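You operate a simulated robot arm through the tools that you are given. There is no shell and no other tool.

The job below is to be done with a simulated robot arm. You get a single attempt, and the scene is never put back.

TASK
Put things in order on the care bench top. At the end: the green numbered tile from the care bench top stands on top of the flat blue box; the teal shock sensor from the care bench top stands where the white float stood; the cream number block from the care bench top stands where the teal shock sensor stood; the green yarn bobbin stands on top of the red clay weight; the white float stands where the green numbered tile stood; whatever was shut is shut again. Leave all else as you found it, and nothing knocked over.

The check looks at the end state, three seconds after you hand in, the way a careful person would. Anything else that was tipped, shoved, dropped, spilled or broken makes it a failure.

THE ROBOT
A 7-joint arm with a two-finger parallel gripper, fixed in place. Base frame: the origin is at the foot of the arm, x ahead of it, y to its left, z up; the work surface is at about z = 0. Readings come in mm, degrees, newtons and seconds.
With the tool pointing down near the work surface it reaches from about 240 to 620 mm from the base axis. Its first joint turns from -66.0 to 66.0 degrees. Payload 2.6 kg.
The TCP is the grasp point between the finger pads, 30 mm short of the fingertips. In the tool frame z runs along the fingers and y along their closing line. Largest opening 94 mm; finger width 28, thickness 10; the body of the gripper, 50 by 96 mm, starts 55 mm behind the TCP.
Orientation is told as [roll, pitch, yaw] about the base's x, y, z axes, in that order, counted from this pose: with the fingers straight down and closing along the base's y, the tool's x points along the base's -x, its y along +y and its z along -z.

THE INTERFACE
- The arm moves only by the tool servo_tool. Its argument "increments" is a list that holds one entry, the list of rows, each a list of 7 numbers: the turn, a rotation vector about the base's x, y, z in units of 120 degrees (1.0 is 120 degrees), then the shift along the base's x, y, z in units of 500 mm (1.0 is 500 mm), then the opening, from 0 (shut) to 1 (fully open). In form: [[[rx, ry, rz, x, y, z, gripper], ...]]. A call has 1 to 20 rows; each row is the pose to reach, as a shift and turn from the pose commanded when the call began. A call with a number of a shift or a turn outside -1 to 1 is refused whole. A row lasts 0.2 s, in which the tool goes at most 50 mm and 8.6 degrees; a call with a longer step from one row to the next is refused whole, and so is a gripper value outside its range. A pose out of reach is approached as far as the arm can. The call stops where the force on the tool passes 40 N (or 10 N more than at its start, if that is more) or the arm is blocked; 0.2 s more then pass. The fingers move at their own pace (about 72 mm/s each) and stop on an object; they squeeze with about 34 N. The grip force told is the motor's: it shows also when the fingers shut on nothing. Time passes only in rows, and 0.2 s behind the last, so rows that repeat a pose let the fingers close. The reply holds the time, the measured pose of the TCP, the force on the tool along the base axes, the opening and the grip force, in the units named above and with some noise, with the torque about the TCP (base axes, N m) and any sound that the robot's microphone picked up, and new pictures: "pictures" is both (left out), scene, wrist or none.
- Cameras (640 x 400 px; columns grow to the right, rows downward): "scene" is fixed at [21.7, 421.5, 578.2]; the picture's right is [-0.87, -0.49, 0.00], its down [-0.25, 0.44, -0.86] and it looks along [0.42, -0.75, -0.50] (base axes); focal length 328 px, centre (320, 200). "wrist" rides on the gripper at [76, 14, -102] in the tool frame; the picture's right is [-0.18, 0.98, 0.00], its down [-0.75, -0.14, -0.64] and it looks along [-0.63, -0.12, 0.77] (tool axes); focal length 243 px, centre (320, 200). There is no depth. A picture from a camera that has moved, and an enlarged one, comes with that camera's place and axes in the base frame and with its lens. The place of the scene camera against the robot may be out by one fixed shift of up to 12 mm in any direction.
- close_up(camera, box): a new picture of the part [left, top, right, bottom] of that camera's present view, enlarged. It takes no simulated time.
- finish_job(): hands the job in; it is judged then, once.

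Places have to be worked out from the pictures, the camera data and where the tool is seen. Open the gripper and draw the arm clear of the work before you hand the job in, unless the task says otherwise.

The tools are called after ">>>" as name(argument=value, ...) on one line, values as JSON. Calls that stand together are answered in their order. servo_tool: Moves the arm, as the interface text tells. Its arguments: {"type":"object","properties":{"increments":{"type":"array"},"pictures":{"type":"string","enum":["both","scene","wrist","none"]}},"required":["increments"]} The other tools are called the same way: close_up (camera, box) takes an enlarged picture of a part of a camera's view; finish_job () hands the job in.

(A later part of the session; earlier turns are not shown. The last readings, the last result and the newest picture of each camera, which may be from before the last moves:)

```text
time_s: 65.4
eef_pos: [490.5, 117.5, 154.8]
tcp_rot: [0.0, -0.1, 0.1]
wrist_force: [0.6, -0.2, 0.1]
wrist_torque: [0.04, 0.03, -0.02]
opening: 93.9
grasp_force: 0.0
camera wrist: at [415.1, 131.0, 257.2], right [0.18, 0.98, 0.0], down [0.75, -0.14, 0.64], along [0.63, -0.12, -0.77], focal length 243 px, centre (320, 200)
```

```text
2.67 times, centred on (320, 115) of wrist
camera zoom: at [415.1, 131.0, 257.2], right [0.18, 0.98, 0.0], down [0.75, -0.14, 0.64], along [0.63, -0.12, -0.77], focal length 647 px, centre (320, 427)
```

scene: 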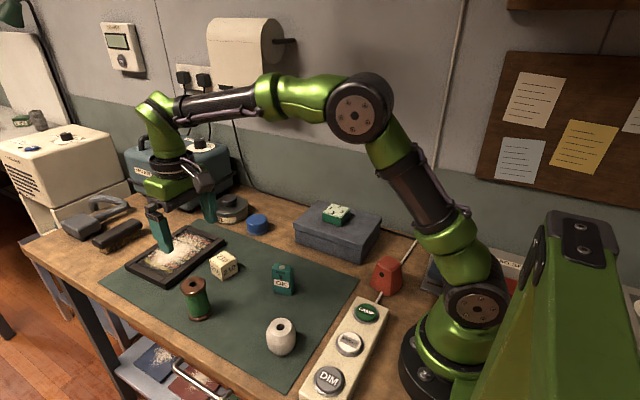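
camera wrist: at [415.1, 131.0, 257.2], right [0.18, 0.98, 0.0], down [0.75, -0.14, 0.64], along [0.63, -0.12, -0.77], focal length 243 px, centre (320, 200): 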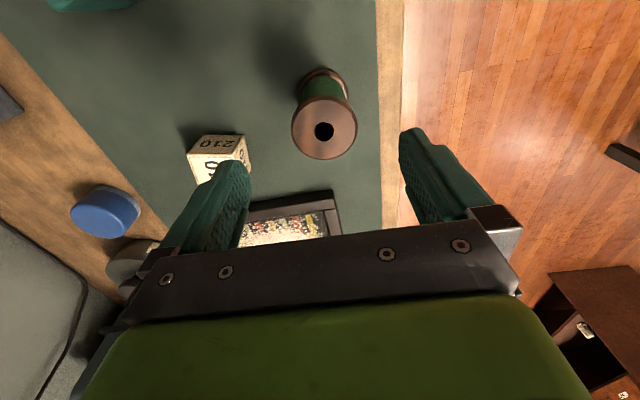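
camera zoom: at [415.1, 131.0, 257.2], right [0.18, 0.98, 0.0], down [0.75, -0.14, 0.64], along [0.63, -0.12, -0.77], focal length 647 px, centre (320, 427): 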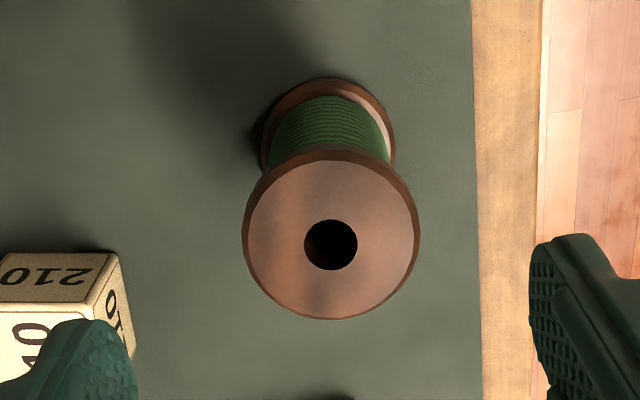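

Bobbin: centre (491, 120), top near z 86, diameter 50 mm. Before picking it up I fly empty to the red weight to measure its top precisely.

>>> servo_tool(increments=[[[0, 0, 0, 0, 0, 0.06, 1], [0, 0, 0, -0.03, -0.027, 0.12, 1], [0, 0, 0, -0.09, -0.08, 0.15, 1], [0, 0, 0, -0.15, -0.135, 0.15, 1], [0, 0, 0, -0.21, -0.19, 0.15, 1], [0, 0, 0, -0.27, -0.245, 0.15, 1], [0, 0, 0, -0.33, -0.3, 0.15, 1], [0, 0, 0, -0.39, -0.352, 0.15, 1], [0, 0, 0, -0.45, -0.406, 0.15, 1], [0, 0, 0, -0.51, -0.46, 0.15, 1], [0, 0, 0, -0.565, -0.51, 0.15, 1], [0, 0, 0, -0.61, -0.55, 0.15, 1], [0, 0, 0, -0.632, -0.57, 0.15, 1], [0, 0, 0, -0.632, -0.57, 0.15, 1]]], pictures="both")

>>> close_up(camera="wrist", box=[220, 20, 460, 170])

```text
time_s: 68.4
eef_pos: [174.2, -165.6, 229.4]
tcp_rot: [0.0, 0.0, 0.1]
wrist_force: [-1.2, 0.0, 0.4]
wrist_torque: [0.02, 0.01, -0.01]
opening: 94.1
grasp_force: 0.1
camera wrist: at [98.0, -151.3, 332.5], right [0.18, 0.98, 0.0], down [0.75, -0.14, 0.64], along [0.63, -0.12, -0.77], focal length 243 px, centre (320, 200)
```

scene: 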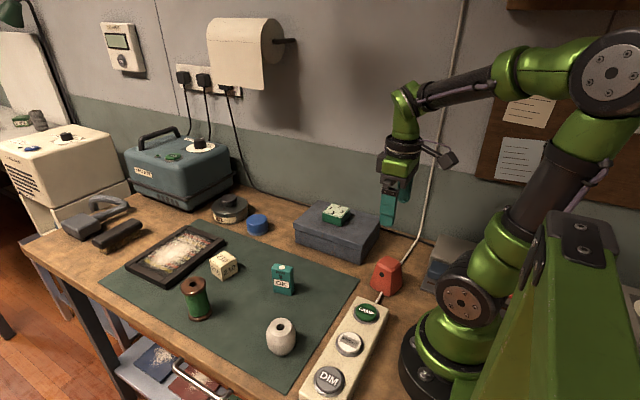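
wrist: 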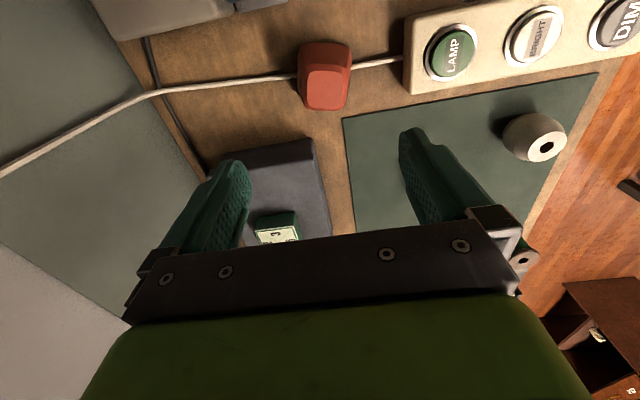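

```text
2.67 times, centred on (340, 95) of wrist
camera zoom: at [98.0, -151.3, 332.5], right [0.18, 0.98, 0.0], down [0.75, -0.14, 0.64], along [0.63, -0.12, -0.77], focal length 647 px, centre (267, 480)
```

zoom: 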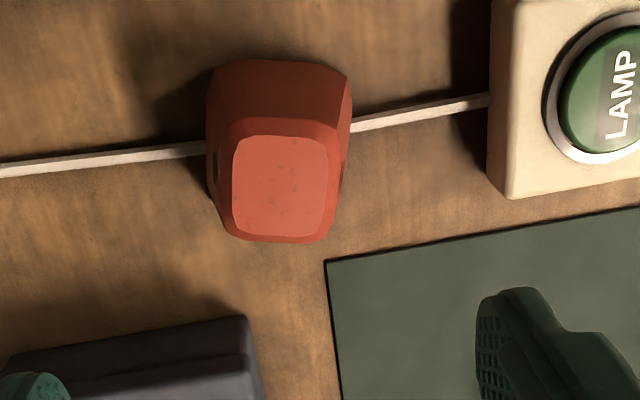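

The weight's flat top is about 33 mm square, near (168, -159). I lower somewhat for a second view to fix its height and centre.

>>> servo_tool(increments=[[[0, 0, 0, -0.006, 0.007, -0.04, 1], [0, 0, 0, -0.01, 0.013, -0.09, 1], [0, 0, 0, -0.01, 0.013, -0.13, 1], [0, 0, 0, -0.01, 0.013, -0.13, 1]]], pictures="both")

>>> close_up(camera="wrist", box=[220, 40, 420, 165])

>>> close_up(camera="scene", box=[340, 240, 436, 300])

```text
time_s: 69.4
eef_pos: [168.7, -159.8, 164.4]
tcp_rot: [0.1, 0.0, 0.1]
wrist_force: [0.1, 0.3, 0.5]
wrist_torque: [-0.06, -0.01, -0.01]
opening: 93.6
grasp_force: 0.1
camera wrist: at [92.6, -145.8, 266.8], right [0.18, 0.98, 0.0], down [0.75, -0.14, 0.64], along [0.63, -0.12, -0.77], focal length 243 px, centre (320, 200)
```

scene: 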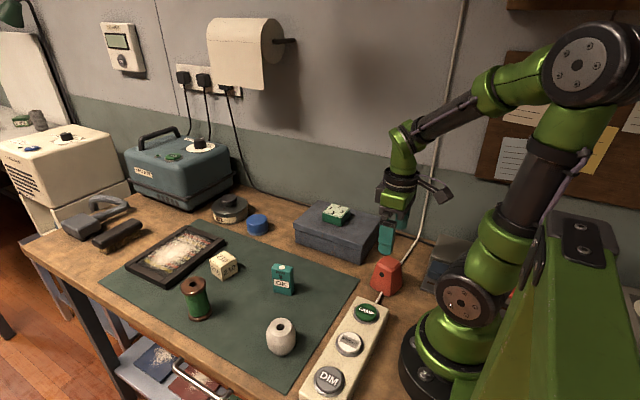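
wrist: 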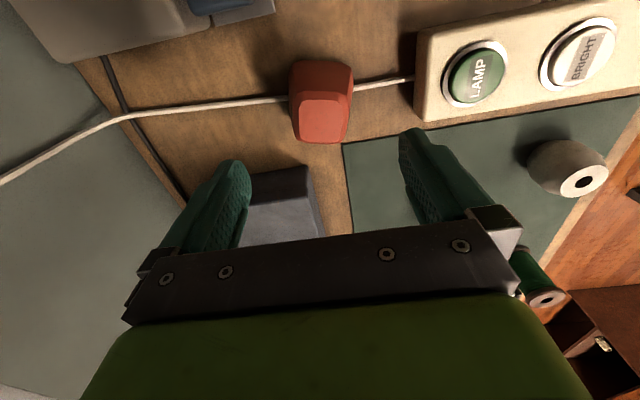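

```text
3.20 times, centred on (320, 102) of wrist
camera zoom: at [92.6, -145.8, 266.8], right [0.18, 0.98, 0.0], down [0.75, -0.14, 0.64], along [0.63, -0.12, -0.77], focal length 776 px, centre (320, 512)
```

zoom: 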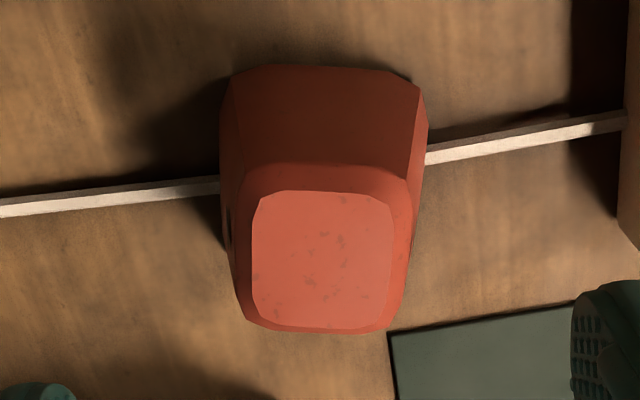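

```text
6.67 times, centred on (388, 270) of scene
camera zoom: at [21.7, 421.5, 578.2], right [-0.87, -0.49, 0.0], down [-0.25, 0.44, -0.86], along [0.42, -0.75, -0.5], focal length 2187 px, centre (-133, -267)
```

zoom: 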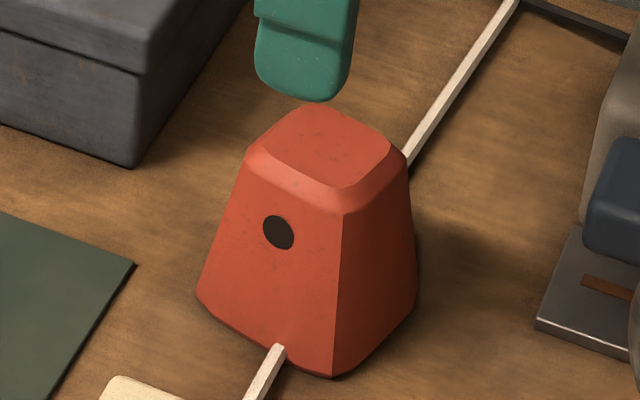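

The weight's top centre is about (168, -159) at z ≈ 75–78, and the pose is reachable. I return above the bobbin.

>>> servo_tool(increments=[[[0, 0, 0, 0, 0, 0.08, 1], [0, 0, 0, 0.02, 0.017, 0.13, 1], [0, 0, 0, 0.08, 0.07, 0.13, 1], [0, 0, 0, 0.14, 0.122, 0.13, 1], [0, 0, 0, 0.2, 0.174, 0.13, 1], [0, 0, 0, 0.26, 0.226, 0.13, 1], [0, 0, 0, 0.32, 0.278, 0.13, 1], [0, 0, 0, 0.38, 0.33, 0.13, 1], [0, 0, 0, 0.44, 0.382, 0.13, 1], [0, 0, 0, 0.5, 0.434, 0.13, 1], [0, 0, 0, 0.56, 0.486, 0.13, 1], [0, 0, 0, 0.61, 0.53, 0.13, 1], [0, 0, 0, 0.645, 0.56, 0.1, 1], [0, 0, 0, 0.645, 0.56, 0.03, 1], [0, 0, 0, 0.645, 0.56, 0, 1], [0, 0, 0, 0.645, 0.56, 0, 1]]], pictures="wrist")

>>> close_up(camera="wrist", box=[200, 40, 440, 190])

```text
time_s: 72.8
eef_pos: [489.2, 117.6, 166.0]
tcp_rot: [0.0, -0.1, 0.0]
wrist_force: [-0.4, -0.2, 0.2]
wrist_torque: [-0.01, 0.0, -0.02]
opening: 93.9
grasp_force: 0.1
camera wrist: at [413.6, 132.2, 268.2], right [0.18, 0.98, 0.0], down [0.75, -0.14, 0.64], along [0.63, -0.12, -0.77], focal length 243 px, centre (320, 200)
```

wrist: 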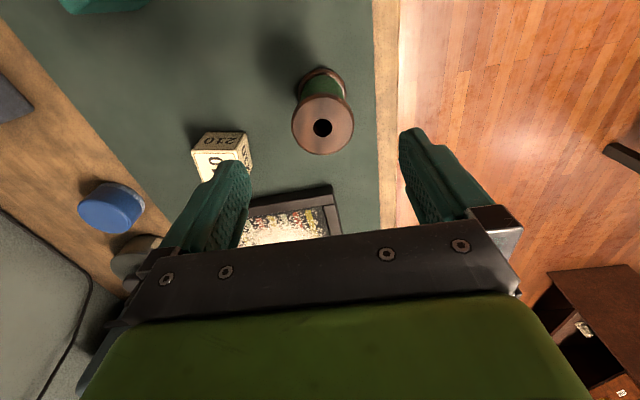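

```text
2.67 times, centred on (320, 115) of wrist
camera zoom: at [413.6, 132.2, 268.2], right [0.18, 0.98, 0.0], down [0.75, -0.14, 0.64], along [0.63, -0.12, -0.77], focal length 647 px, centre (320, 427)
```

zoom: 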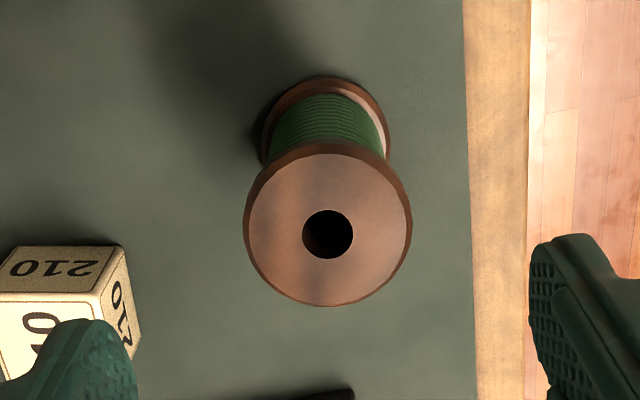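

The bobbin is confirmed at (491, 120). I descend so that the pads are level with the top flange (TCP z ≈ 78) and re-check centring.

>>> servo_tool(increments=[[[0, 0, 0, 0.0024, 0.0044, -0.04, 1], [0, 0, 0, 0.0024, 0.0044, -0.09, 1], [0, 0, 0, 0.0024, 0.0044, -0.14, 1], [0, 0, 0, 0.0024, 0.0044, -0.168, 1], [0, 0, 0, 0.0024, 0.0044, -0.176, 1], [0, 0, 0, 0.0024, 0.0044, -0.176, 1]]], pictures="both")

>>> close_up(camera="wrist", box=[200, 90, 440, 240])

>>> close_up(camera="scene", box=[136, 240, 264, 340])

```text
time_s: 74.2
eef_pos: [490.2, 122.0, 75.2]
tcp_rot: [0.0, 0.0, 0.0]
wrist_force: [-0.1, 0.0, 0.0]
wrist_torque: [0.04, 0.0, 0.02]
opening: 94.1
grasp_force: 0.2
camera wrist: at [414.8, 136.4, 177.4], right [0.18, 0.98, 0.0], down [0.75, -0.14, 0.64], along [0.63, -0.12, -0.77], focal length 243 px, centre (320, 200)
```

scene: 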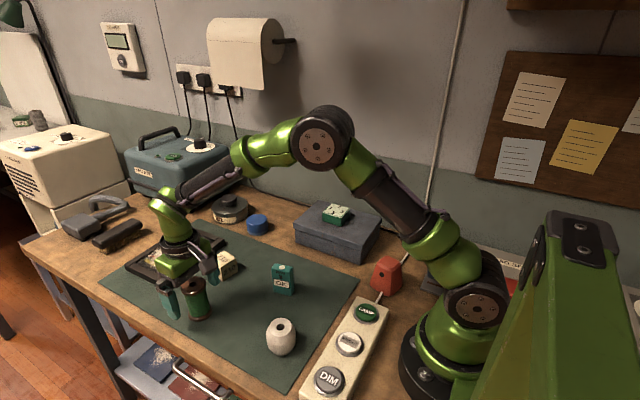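
wrist: 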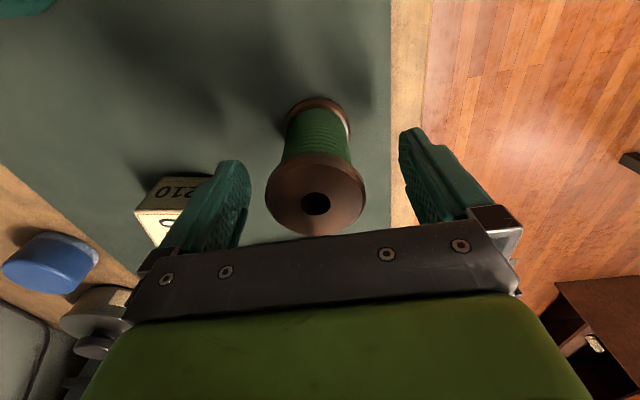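

```text
2.67 times, centred on (320, 165) of wrist
camera zoom: at [414.8, 136.4, 177.4], right [0.18, 0.98, 0.0], down [0.75, -0.14, 0.64], along [0.63, -0.12, -0.77], focal length 647 px, centre (320, 293)
```

zoom: 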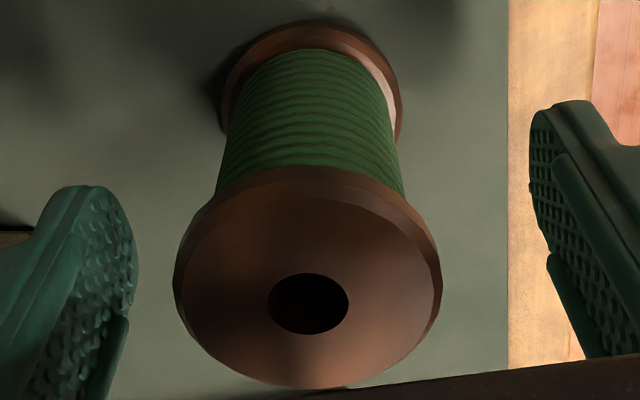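

```text
4.00 times, centred on (200, 290) of scene
camera zoom: at [21.7, 421.5, 578.2], right [-0.87, -0.49, 0.0], down [-0.25, 0.44, -0.86], along [0.42, -0.75, -0.5], focal length 1312 px, centre (800, -160)
```

zoom: 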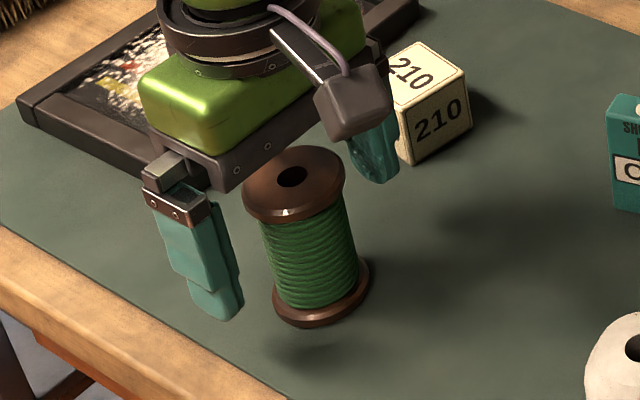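

The tool is ~2.3 mm too far in +y. I correct it, raise 3 mm to centre on the flange, and close gently.

>>> servo_tool(increments=[[[0, 0, 0, 0.001, -0.0046, 0.005, 1], [0, 0, 0, 0.001, -0.0046, 0.005, 0.9], [0, 0, 0, 0.001, -0.0046, 0.005, 0.8], [0, 0, 0, 0.001, -0.0046, 0.005, 0.72], [0, 0, 0, 0.001, -0.0046, 0.005, 0.66], [0, 0, 0, 0.001, -0.0046, 0.005, 0.62], [0, 0, 0, 0.001, -0.0046, 0.005, 0.58], [0, 0, 0, 0.001, -0.0046, 0.005, 0.55], [0, 0, 0, 0.001, -0.0046, 0.005, 0.52], [0, 0, 0, 0.001, -0.0046, 0.005, 0.48], [0, 0, 0, 0.001, -0.0046, 0.005, 0.44], [0, 0, 0, 0.001, -0.0046, 0.005, 0.3], [0, 0, 0, 0.001, -0.0046, 0.005, 0.3]]], pictures="both")

>>> close_up(camera="scene", box=[136, 240, 264, 340])

```text
time_s: 77.0
eef_pos: [490.1, 120.3, 78.8]
tcp_rot: [0.0, 0.0, 0.1]
wrist_force: [-1.3, 1.2, 0.8]
wrist_torque: [-0.02, 0.02, -0.01]
opening: 51.9
grasp_force: 34.0
camera wrist: at [414.8, 134.0, 180.8], right [0.18, 0.98, 0.0], down [0.75, -0.14, 0.64], along [0.63, -0.12, -0.77], focal length 243 px, centre (320, 200)
```

scene: 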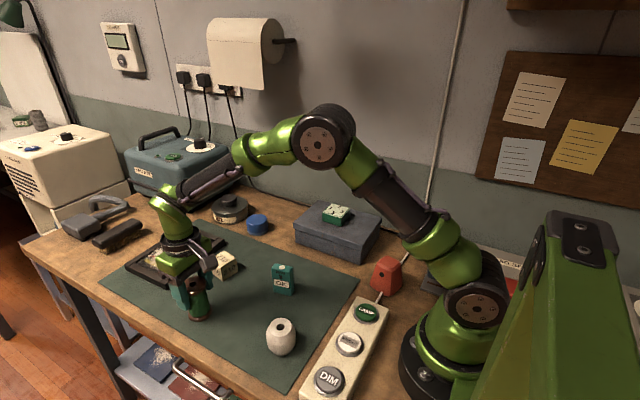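
wrist: 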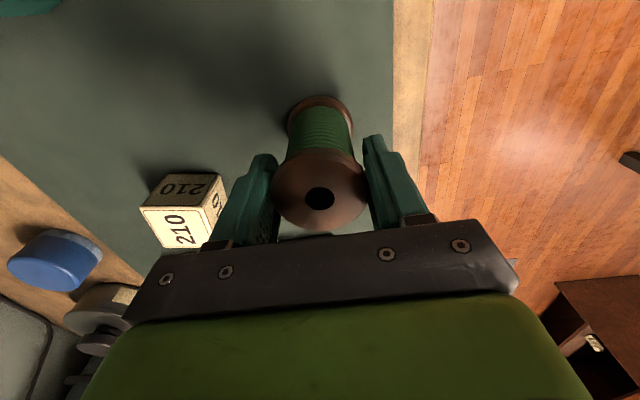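

```text
4.00 times, centred on (200, 290) of scene
camera zoom: at [21.7, 421.5, 578.2], right [-0.87, -0.49, 0.0], down [-0.25, 0.44, -0.86], along [0.42, -0.75, -0.5], focal length 1312 px, centre (800, -160)
```

zoom: 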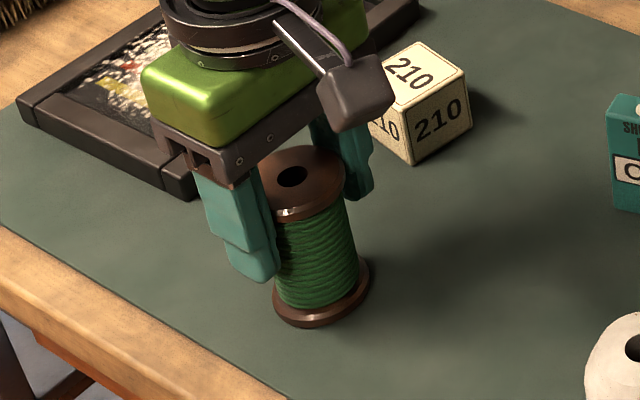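

The bobbin is gripped by its top flange (51.9 mm). I lift slowly 40 mm and check that it hangs straight.

>>> servo_tool(increments=[[[0, 0, 0, 0, 0, 0.006, 0.3], [0, 0, 0, 0, 0, 0.016, 0.3], [0, 0, 0, 0, 0, 0.03, 0.3], [0, 0, 0, 0, 0, 0.05, 0.3], [0, 0, 0, 0, 0, 0.07, 0.3], [0, 0, 0, 0, 0, 0.08, 0.3], [0, 0, 0, 0, 0, 0.08, 0.3]]], pictures="both")

>>> close_up(camera="scene", box=[136, 225, 264, 325])

```text
time_s: 78.6
eef_pos: [492.0, 119.6, 119.0]
tcp_rot: [0.0, 0.0, 0.1]
wrist_force: [-0.2, 0.8, -0.7]
wrist_torque: [0.02, -0.03, -0.03]
opening: 52.0
grasp_force: 33.7
camera wrist: at [416.6, 134.4, 222.3], right [0.18, 0.98, 0.0], down [0.75, -0.14, 0.64], along [0.63, -0.12, -0.77], focal length 243 px, centre (320, 200)
```

scene: 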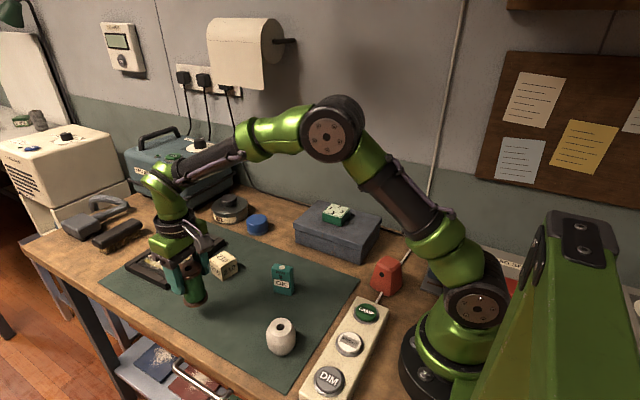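
wrist: 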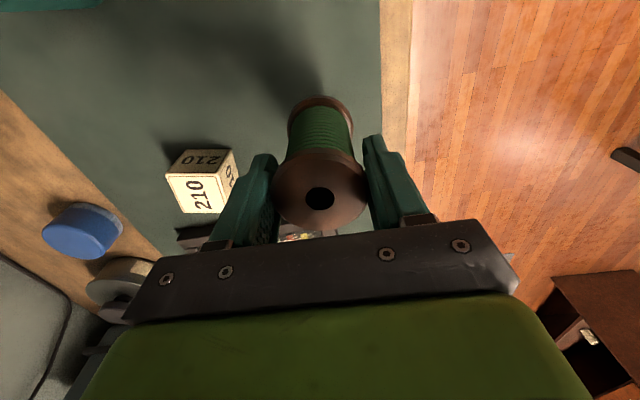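

```text
4.00 times, centred on (200, 275) of scene
camera zoom: at [21.7, 421.5, 578.2], right [-0.87, -0.49, 0.0], down [-0.25, 0.44, -0.86], along [0.42, -0.75, -0.5], focal length 1312 px, centre (800, -100)
```

zoom: 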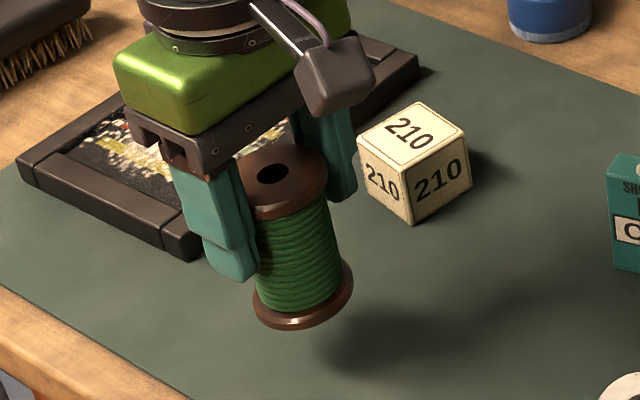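

The bobbin hangs vertical. I carry it high and smoothly to above the red weight.

>>> servo_tool(increments=[[[0, 0, 0, 0, 0, 0.03, 0.3], [0, 0, 0, 0, 0, 0.08, 0.3], [0, 0, 0, -0.0065, -0.0056, 0.14, 0.3], [0, 0, 0, -0.0195, -0.0168, 0.2, 0.3], [0, 0, 0, -0.0455, -0.0392, 0.23, 0.3], [0, 0, 0, -0.0846, -0.0727, 0.24, 0.3], [0, 0, 0, -0.1366, -0.1175, 0.24, 0.3], [0, 0, 0, -0.1886, -0.1622, 0.24, 0.3], [0, 0, 0, -0.2406, -0.207, 0.24, 0.3], [0, 0, 0, -0.2927, -0.2517, 0.24, 0.3], [0, 0, 0, -0.3447, -0.2965, 0.24, 0.3], [0, 0, 0, -0.3967, -0.3412, 0.24, 0.3], [0, 0, 0, -0.4488, -0.386, 0.24, 0.3], [0, 0, 0, -0.5008, -0.4307, 0.24, 0.3], [0, 0, 0, -0.5463, -0.4699, 0.24, 0.3], [0, 0, 0, -0.5854, -0.5035, 0.24, 0.3], [0, 0, 0, -0.6179, -0.5314, 0.24, 0.3], [0, 0, 0, -0.6374, -0.5482, 0.24, 0.3], [0, 0, 0, -0.6504, -0.5594, 0.24, 0.3], [0, 0, 0, -0.6504, -0.5594, 0.24, 0.3]]], pictures="both")

>>> close_up(camera="scene", box=[330, 190, 458, 290])

```text
time_s: 82.8
eef_pos: [165.6, -160.2, 240.8]
tcp_rot: [0.0, 0.0, 0.1]
wrist_force: [0.7, 0.2, -0.6]
wrist_torque: [0.02, 0.02, 0.0]
opening: 51.3
grasp_force: 33.6
camera wrist: at [91.0, -144.9, 342.8], right [0.18, 0.98, 0.0], down [0.75, -0.14, 0.64], along [0.63, -0.12, -0.77], focal length 243 px, centre (320, 200)
```

scene: 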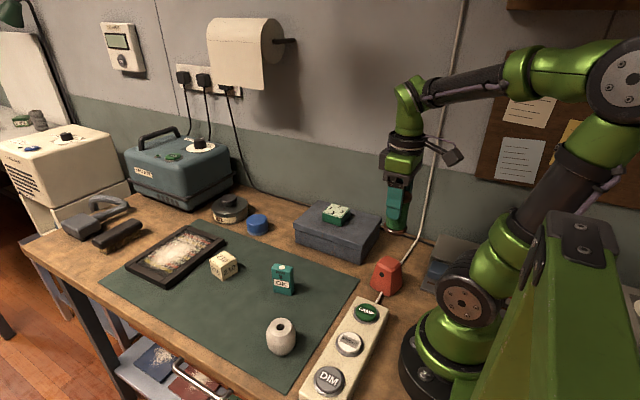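
wrist: 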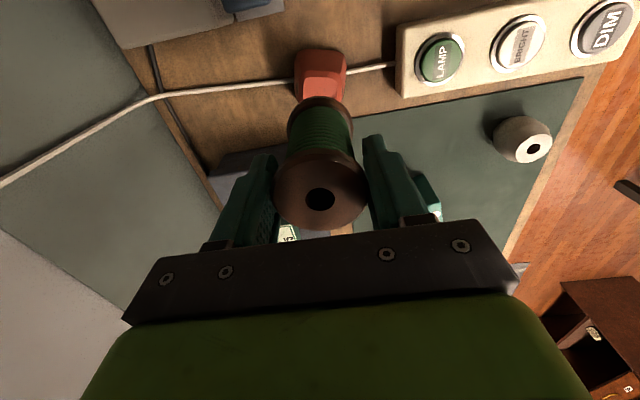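

```text
4.00 times, centred on (394, 240) of scene
camera zoom: at [21.7, 421.5, 578.2], right [-0.87, -0.49, 0.0], down [-0.25, 0.44, -0.86], along [0.42, -0.75, -0.5], focal length 1312 px, centre (24, 40)
```

zoom: 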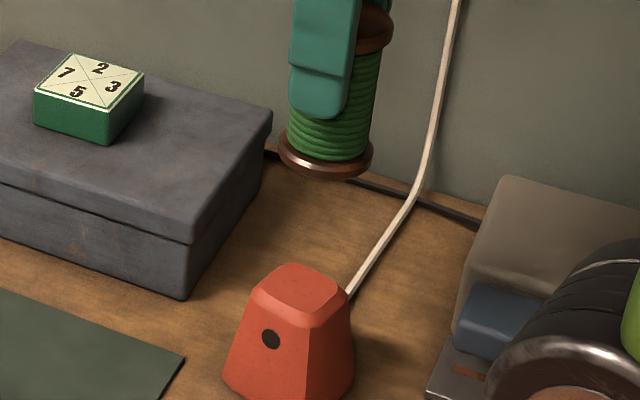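

Over the weight at (167, -159). I lower to about 172 mm, leaving ~20 mm of gap, and look again.

>>> servo_tool(increments=[[[0, 0, 0, 0, 0, -0.02, 0.3], [0, 0, 0, 0, 0, -0.05, 0.3], [0, 0, 0, 0, 0, -0.085, 0.3], [0, 0, 0, 0, 0, -0.115, 0.3], [0, 0, 0, 0, 0, -0.132, 0.3], [0, 0, 0, 0, 0, -0.138, 0.3], [0, 0, 0, 0, 0, -0.138, 0.3]]], pictures="both")

>>> close_up(camera="scene", box=[340, 200, 452, 290])

>>> close_up(camera="wrist", box=[240, 30, 400, 130])

```text
time_s: 84.4
eef_pos: [166.4, -159.6, 171.3]
tcp_rot: [0.0, 0.1, 0.1]
wrist_force: [0.2, -1.1, -0.5]
wrist_torque: [0.0, -0.02, -0.02]
opening: 51.5
grasp_force: 34.3
camera wrist: at [91.5, -144.8, 273.9], right [0.18, 0.98, 0.0], down [0.75, -0.14, 0.64], along [0.63, -0.12, -0.77], focal length 243 px, centre (320, 200)
```

scene: 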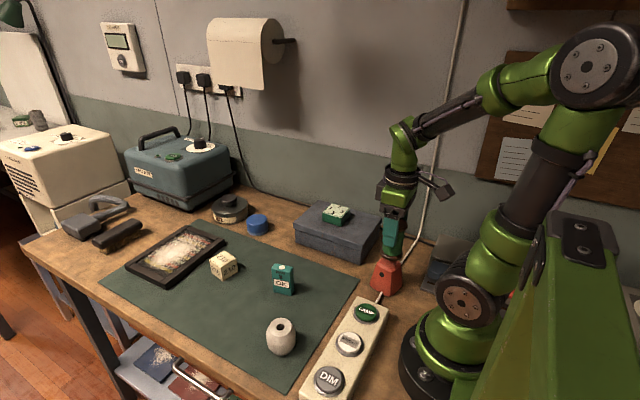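
wrist: 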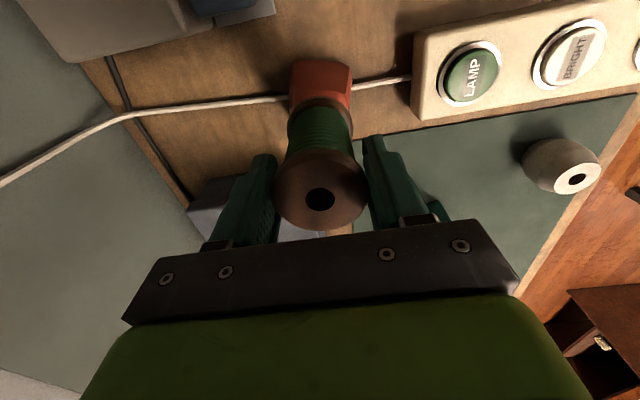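

```text
4.44 times, centred on (396, 245) of scene
camera zoom: at [21.7, 421.5, 578.2], right [-0.87, -0.49, 0.0], down [-0.25, 0.44, -0.86], along [0.42, -0.75, -0.5], focal length 1458 px, centre (-18, 0)
```

zoom: 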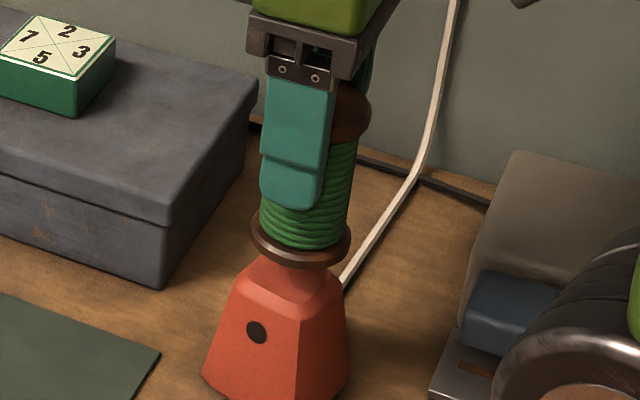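

```text
4.00 times, centred on (320, 80) of wrist
camera zoom: at [91.5, -144.8, 273.9], right [0.18, 0.98, 0.0], down [0.75, -0.14, 0.64], along [0.63, -0.12, -0.77], focal length 970 px, centre (320, 680)
```

zoom: 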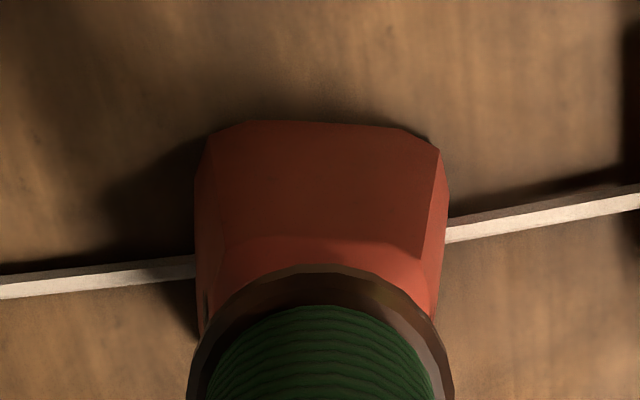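

Comparing both cameras, the weight's top is nearer z 70–71 with centre about (170, -159). I shift 2 mm in +x and lower to a few millimetres above it.

>>> servo_tool(increments=[[[0, 0, 0, 0.0036, 0, -0.008, 0.3], [0, 0, 0, 0.0036, 0, -0.02, 0.3], [0, 0, 0, 0.0036, 0, -0.03, 0.3], [0, 0, 0, 0.0036, 0, -0.036, 0.3], [0, 0, 0, 0.0036, 0, -0.036, 0.3]]], pictures="both")

>>> close_up(camera="scene", box=[356, 220, 420, 260])

>>> close_up(camera="wrist", box=[240, 50, 400, 150])

```text
time_s: 85.6
eef_pos: [169.2, -159.4, 152.9]
tcp_rot: [0.1, 0.0, 0.0]
wrist_force: [0.2, 0.1, -0.4]
wrist_torque: [0.02, 0.02, 0.04]
opening: 51.8
grasp_force: 34.4
camera wrist: at [94.0, -145.4, 255.1], right [0.18, 0.98, 0.0], down [0.75, -0.14, 0.64], along [0.63, -0.12, -0.77], focal length 243 px, centre (320, 200)
```

scene: 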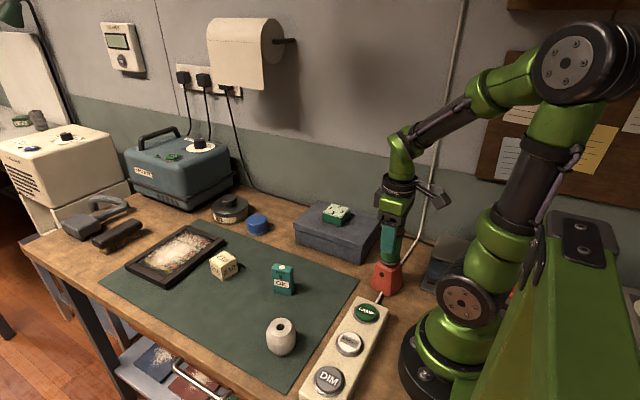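
wrist: 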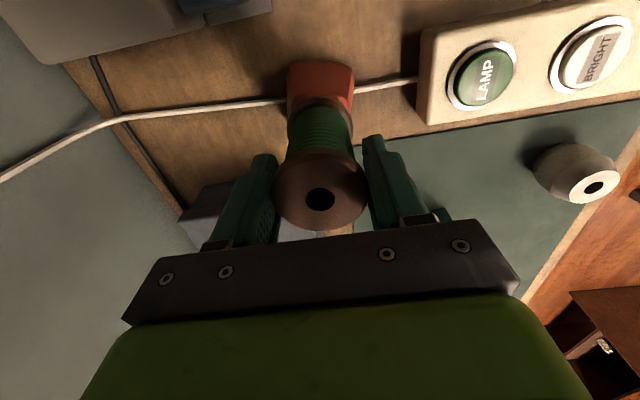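

```text
10.00 times, centred on (388, 240) of scene
camera zoom: at [21.7, 421.5, 578.2], right [-0.87, -0.49, 0.0], down [-0.25, 0.44, -0.86], along [0.42, -0.75, -0.5], focal length 3280 px, centre (-360, -200)
```

zoom: 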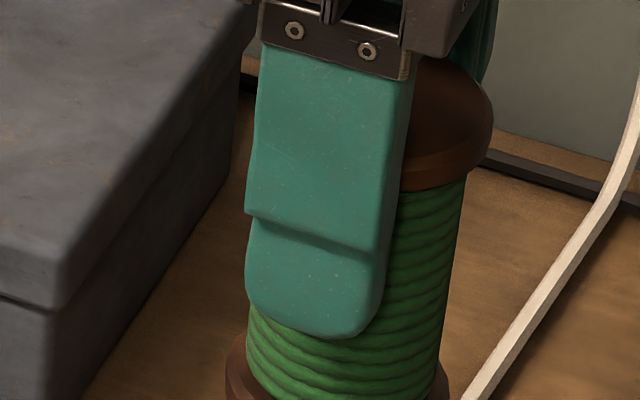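

```text
4.00 times, centred on (320, 100) of wrist
camera zoom: at [94.0, -145.4, 255.1], right [0.18, 0.98, 0.0], down [0.75, -0.14, 0.64], along [0.63, -0.12, -0.77], focal length 970 px, centre (320, 600)
```

zoom: 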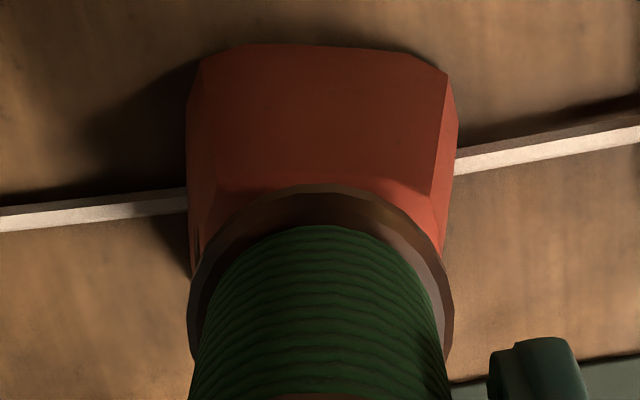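

I look at the gap between bobbin and weight from the scene camera.

>>> close_up(camera="scene", box=[348, 245, 428, 295])

```text
8.00 times, centred on (388, 270) of scene
camera zoom: at [21.7, 421.5, 578.2], right [-0.87, -0.49, 0.0], down [-0.25, 0.44, -0.86], along [0.42, -0.75, -0.5], focal length 2624 px, centre (-224, -360)
```

zoom: 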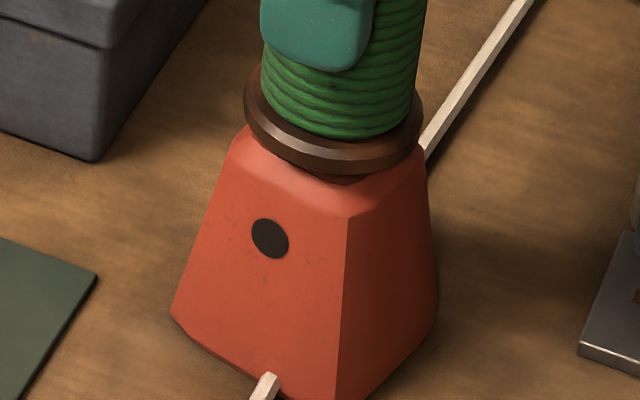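

Well centred. I lower in sub-millimetre steps to contact.

>>> servo_tool(increments=[[[0, 0, 0, -0.0008, 0, -0.0015, 0.3], [0, 0, 0, -0.0008, 0, -0.003, 0.3], [0, 0, 0, -0.0008, 0, -0.0045, 0.3], [0, 0, 0, -0.0008, 0, -0.006, 0.3]]], pictures="none")

```text
time_s: 86.6
eef_pos: [167.9, -159.9, 149.7]
tcp_rot: [0.0, 0.1, 0.1]
wrist_force: [0.0, 0.6, 0.5]
wrist_torque: [-0.02, 0.02, 0.0]
opening: 51.6
grasp_force: 33.6
```

No contact yet at z ≈ 150; I continue in half-millimetre steps.

>>> servo_tool(increments=[[[0, 0, 0, 0, 0, -0.001, 0.3], [0, 0, 0, 0, 0, -0.002, 0.3], [0, 0, 0, 0, 0, -0.003, 0.3], [0, 0, 0, 0, 0, -0.004, 0.3]]], pictures="none")

```text
time_s: 87.6
eef_pos: [169.4, -160.1, 148.3]
tcp_rot: [0.0, 0.1, 0.1]
wrist_force: [0.9, 0.2, -0.1]
wrist_torque: [-0.01, 0.01, 0.03]
opening: 51.6
grasp_force: 34.1
```

Still free. I keep stepping down.

>>> servo_tool(increments=[[[0, 0, 0, 0, 0, -0.001, 0.3], [0, 0, 0, 0, 0, -0.002, 0.3], [0, 0, 0, 0, 0, -0.003, 0.3], [0, 0, 0, 0, 0, -0.004, 0.3]]], pictures="scene")

>>> close_up(camera="scene", box=[348, 245, 428, 295])

```text
time_s: 88.6
eef_pos: [168.8, -159.8, 145.7]
tcp_rot: [-0.1, -0.1, 0.0]
wrist_force: [-6.3, 3.0, 31.7]
wrist_torque: [0.04, 0.31, -0.19]
opening: 51.6
grasp_force: 34.1
```

scene: 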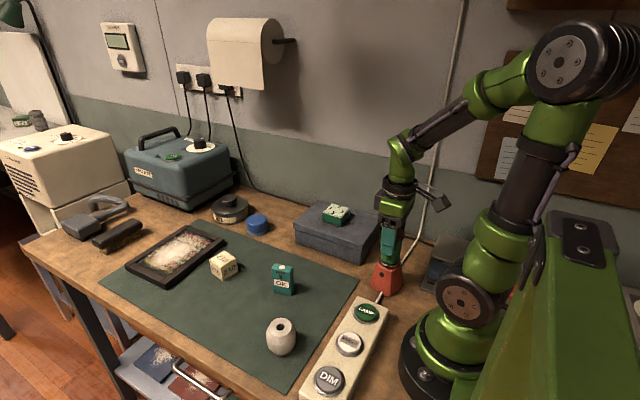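

```text
8.00 times, centred on (388, 270) of scene
camera zoom: at [21.6, 421.6, 578.1], right [-0.87, -0.49, 0.0], down [-0.25, 0.44, -0.86], along [0.42, -0.75, -0.5], focal length 2624 px, centre (-224, -360)
```

zoom: 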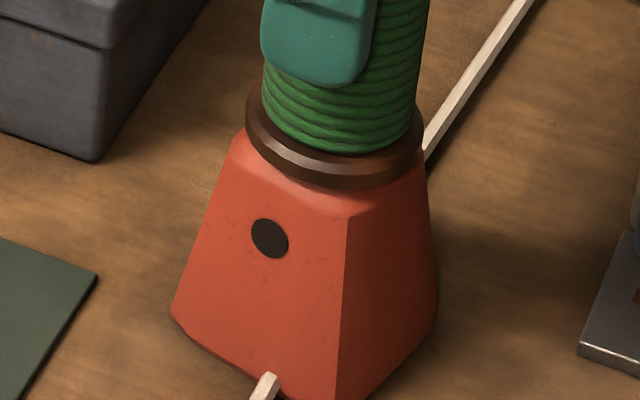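

Contact (32 N): the bobbin sits on the weight. I unload in small upward steps before releasing.

>>> servo_tool(increments=[[[0, 0, 0, 0, 0, 0.001, 0.3], [0, 0, 0, 0, 0, 0.002, 0.3], [0, 0, 0, 0, 0, 0.002, 0.3]]], pictures="none")

```text
time_s: 89.4
eef_pos: [169.6, -160.8, 146.8]
tcp_rot: [0.0, -0.1, 0.1]
wrist_force: [-4.0, 1.6, 31.6]
wrist_torque: [-0.01, -0.03, -0.11]
opening: 51.4
grasp_force: 34.4
```

>>> servo_tool(increments=[[[0, 0, 0, 0, 0, 0.001, 0.3], [0, 0, 0, 0, 0, 0.002, 0.3], [0, 0, 0, 0, 0, 0.003, 0.3], [0, 0, 0, 0, 0, 0.003, 0.3]]], pictures="none")

```text
time_s: 90.4
eef_pos: [168.6, -160.7, 147.9]
tcp_rot: [0.1, 0.1, 0.2]
wrist_force: [0.8, 0.3, -0.3]
wrist_torque: [0.03, 0.0, 0.0]
opening: 51.5
grasp_force: 34.1
```

Load is now zero, perhaps a hair above the surface. I lower half a millimetre and check before opening.

>>> servo_tool(increments=[[[0, 0, 0, 0, 0, -0.0012, 0.3], [0, 0, 0, 0, 0, -0.0012, 0.3]]], pictures="wrist")

>>> close_up(camera="scene", box=[348, 245, 428, 295])

```text
time_s: 91.0
eef_pos: [168.9, -159.0, 146.7]
tcp_rot: [0.0, 0.0, 0.1]
wrist_force: [-0.5, -0.5, -0.1]
wrist_torque: [0.0, -0.01, -0.01]
opening: 51.4
grasp_force: 34.2
camera wrist: at [93.5, -146.1, 250.4], right [0.18, 0.98, 0.0], down [0.75, -0.14, 0.64], along [0.63, -0.12, -0.77], focal length 243 px, centre (320, 200)
```

wrist: 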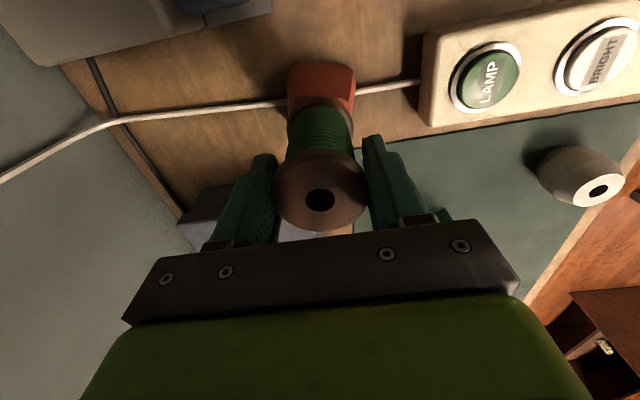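

```text
8.00 times, centred on (388, 270) of scene
camera zoom: at [21.7, 421.5, 578.2], right [-0.87, -0.49, 0.0], down [-0.25, 0.44, -0.86], along [0.42, -0.75, -0.5], focal length 2624 px, centre (-224, -360)
```

zoom: 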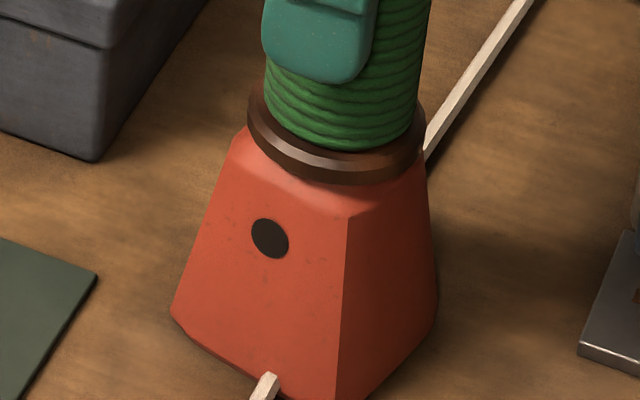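

A gap of perhaps 1 mm remains. I lower two more half-millimetre steps.

>>> servo_tool(increments=[[[0, 0, 0, 0, 0, -0.001, 0.3], [0, 0, 0, 0, 0, -0.002, 0.3], [0, 0, 0, 0, 0, -0.002, 0.3]]], pictures="none")

```text
time_s: 91.8
eef_pos: [169.3, -160.0, 145.5]
tcp_rot: [0.0, 0.0, 0.1]
wrist_force: [0.0, -1.0, -0.2]
wrist_torque: [0.03, 0.0, 0.03]
opening: 51.4
grasp_force: 33.7
```

>>> servo_tool(increments=[[[0, 0, 0, 0, 0, -0.0008, 0.3], [0, 0, 0, 0, 0, -0.0008, 0.3]]], pictures="none")

```text
time_s: 92.4
eef_pos: [168.9, -161.1, 146.0]
tcp_rot: [0.0, 0.0, 0.0]
wrist_force: [-2.9, 1.5, 7.1]
wrist_torque: [0.05, 0.12, -0.03]
opening: 51.1
grasp_force: 34.1
```

Light contact at 7 N — the bobbin is seated. I open the fingers gently and evenly.

>>> servo_tool(increments=[[[0, 0, 0, 0, 0, 0, 0.5], [0, 0, 0, 0, 0, 0, 0.55], [0, 0, 0, 0, 0, 0, 0.58], [0, 0, 0, 0, 0, 0, 0.62], [0, 0, 0, 0, 0, 0, 0.68], [0, 0, 0, 0, 0, 0, 0.78], [0, 0, 0, 0, 0, 0, 0.9], [0, 0, 0, 0, 0, 0, 1], [0, 0, 0, 0, 0, 0, 1]]], pictures="both")

>>> close_up(camera="scene", box=[324, 200, 452, 300])

```text
time_s: 94.4
eef_pos: [169.1, -160.9, 145.3]
tcp_rot: [0.0, 0.0, 0.2]
wrist_force: [-0.5, -0.6, -0.7]
wrist_torque: [0.01, 0.0, -0.03]
opening: 94.1
grasp_force: 0.1
camera wrist: at [94.1, -146.0, 248.9], right [0.18, 0.98, 0.0], down [0.75, -0.14, 0.64], along [0.63, -0.12, -0.77], focal length 243 px, centre (320, 200)
```

scene: 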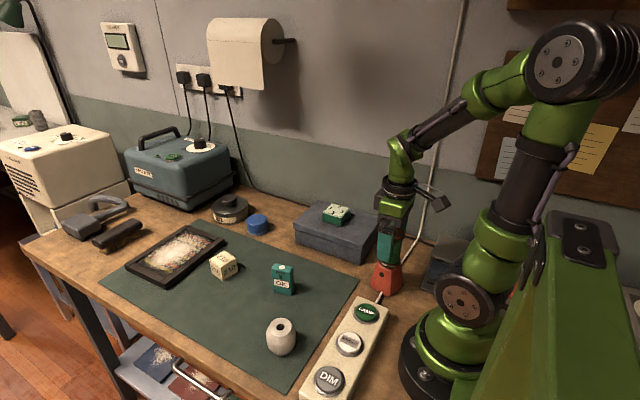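
wrist: 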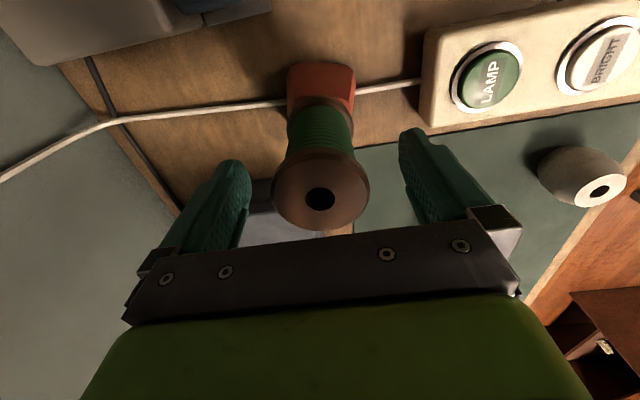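

```text
4.00 times, centred on (388, 250) of scene
camera zoom: at [21.7, 421.5, 578.2], right [-0.87, -0.49, 0.0], down [-0.25, 0.44, -0.86], along [0.42, -0.75, -0.5], focal length 1312 px, centre (48, 0)
```

zoom: 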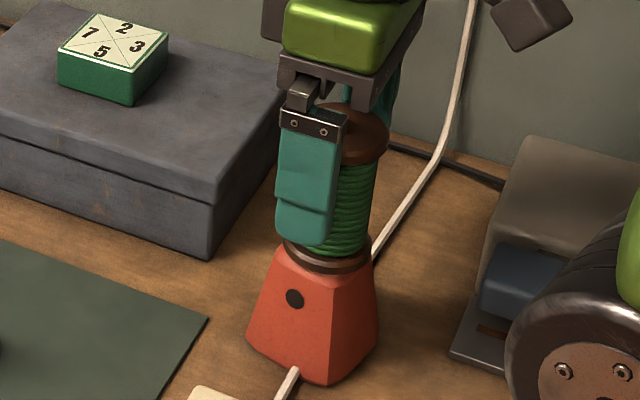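

The bobbin stands on the weight with the fingers clear. I rise straight up, slowly at first, then draw the arm back toward its starting pose.

>>> servo_tool(increments=[[[0, 0, 0, 0, 0, 0.02, 1], [0, 0, 0, 0, 0, 0.05, 1], [0, 0, 0, 0, 0, 0.09, 1], [0, 0, 0, 0, 0, 0.14, 1], [0, 0, 0, 0, 0, 0.2, 1], [0, 0, 0, 0, 0, 0.26, 1], [0, 0, 0, 0.04, 0, 0.3, 1], [0, 0, 0, 0.1, 0, 0.32, 1], [0, 0, 0, 0.18, 0, 0.32, 1], [0, 0, 0, 0.25, 0, 0.32, 1], [0, 0, 0, 0.27, 0, 0.32, 1]]], pictures="both")

>>> close_up(camera="scene", box=[324, 200, 452, 300])

>>> close_up(camera="scene", box=[160, 240, 320, 360])

```text
time_s: 96.8
eef_pos: [304.8, -159.3, 307.4]
tcp_rot: [0.0, 0.0, 0.1]
wrist_force: [0.5, 0.4, 0.3]
wrist_torque: [0.03, -0.04, 0.03]
opening: 94.0
grasp_force: 0.1
camera wrist: at [229.7, -144.9, 409.0], right [0.18, 0.98, 0.0], down [0.75, -0.14, 0.64], along [0.63, -0.12, -0.77], focal length 243 px, centre (320, 200)
```

scene: 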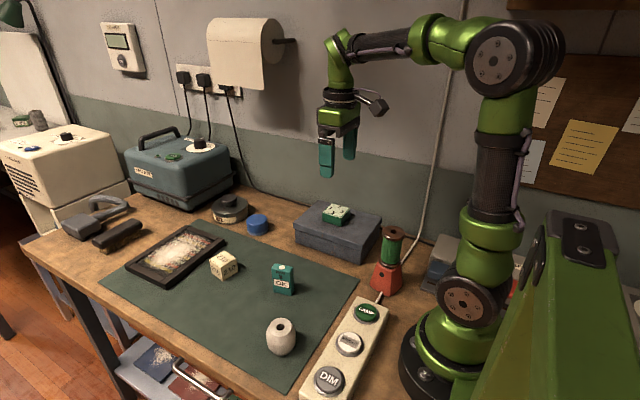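
wrist: 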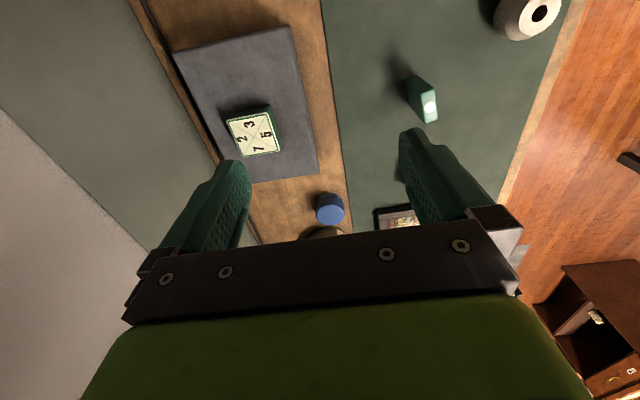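

```text
4.00 times, centred on (388, 250) of scene
camera zoom: at [21.7, 421.5, 578.2], right [-0.87, -0.49, 0.0], down [-0.25, 0.44, -0.86], along [0.42, -0.75, -0.5], focal length 1312 px, centre (48, 0)
```

zoom: 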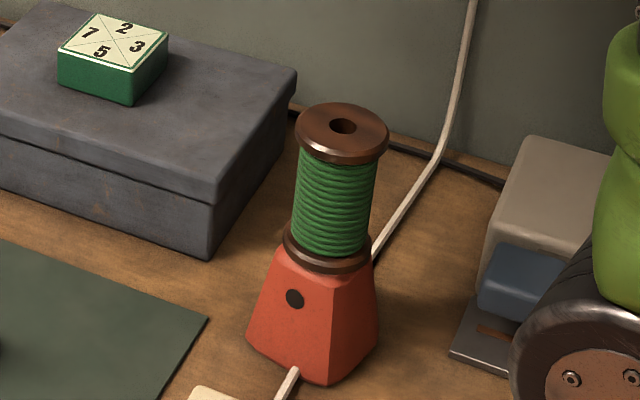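

```text
3.33 times, centred on (240, 300) of scene
camera zoom: at [21.7, 421.5, 578.2], right [-0.87, -0.49, 0.0], down [-0.25, 0.44, -0.86], along [0.42, -0.75, -0.5], focal length 1093 px, centre (587, -133)
```

zoom: 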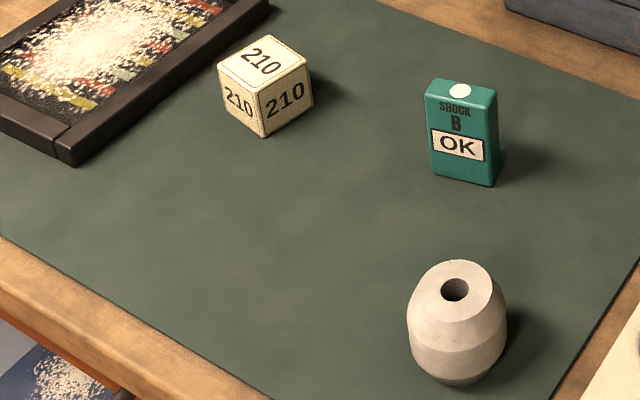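

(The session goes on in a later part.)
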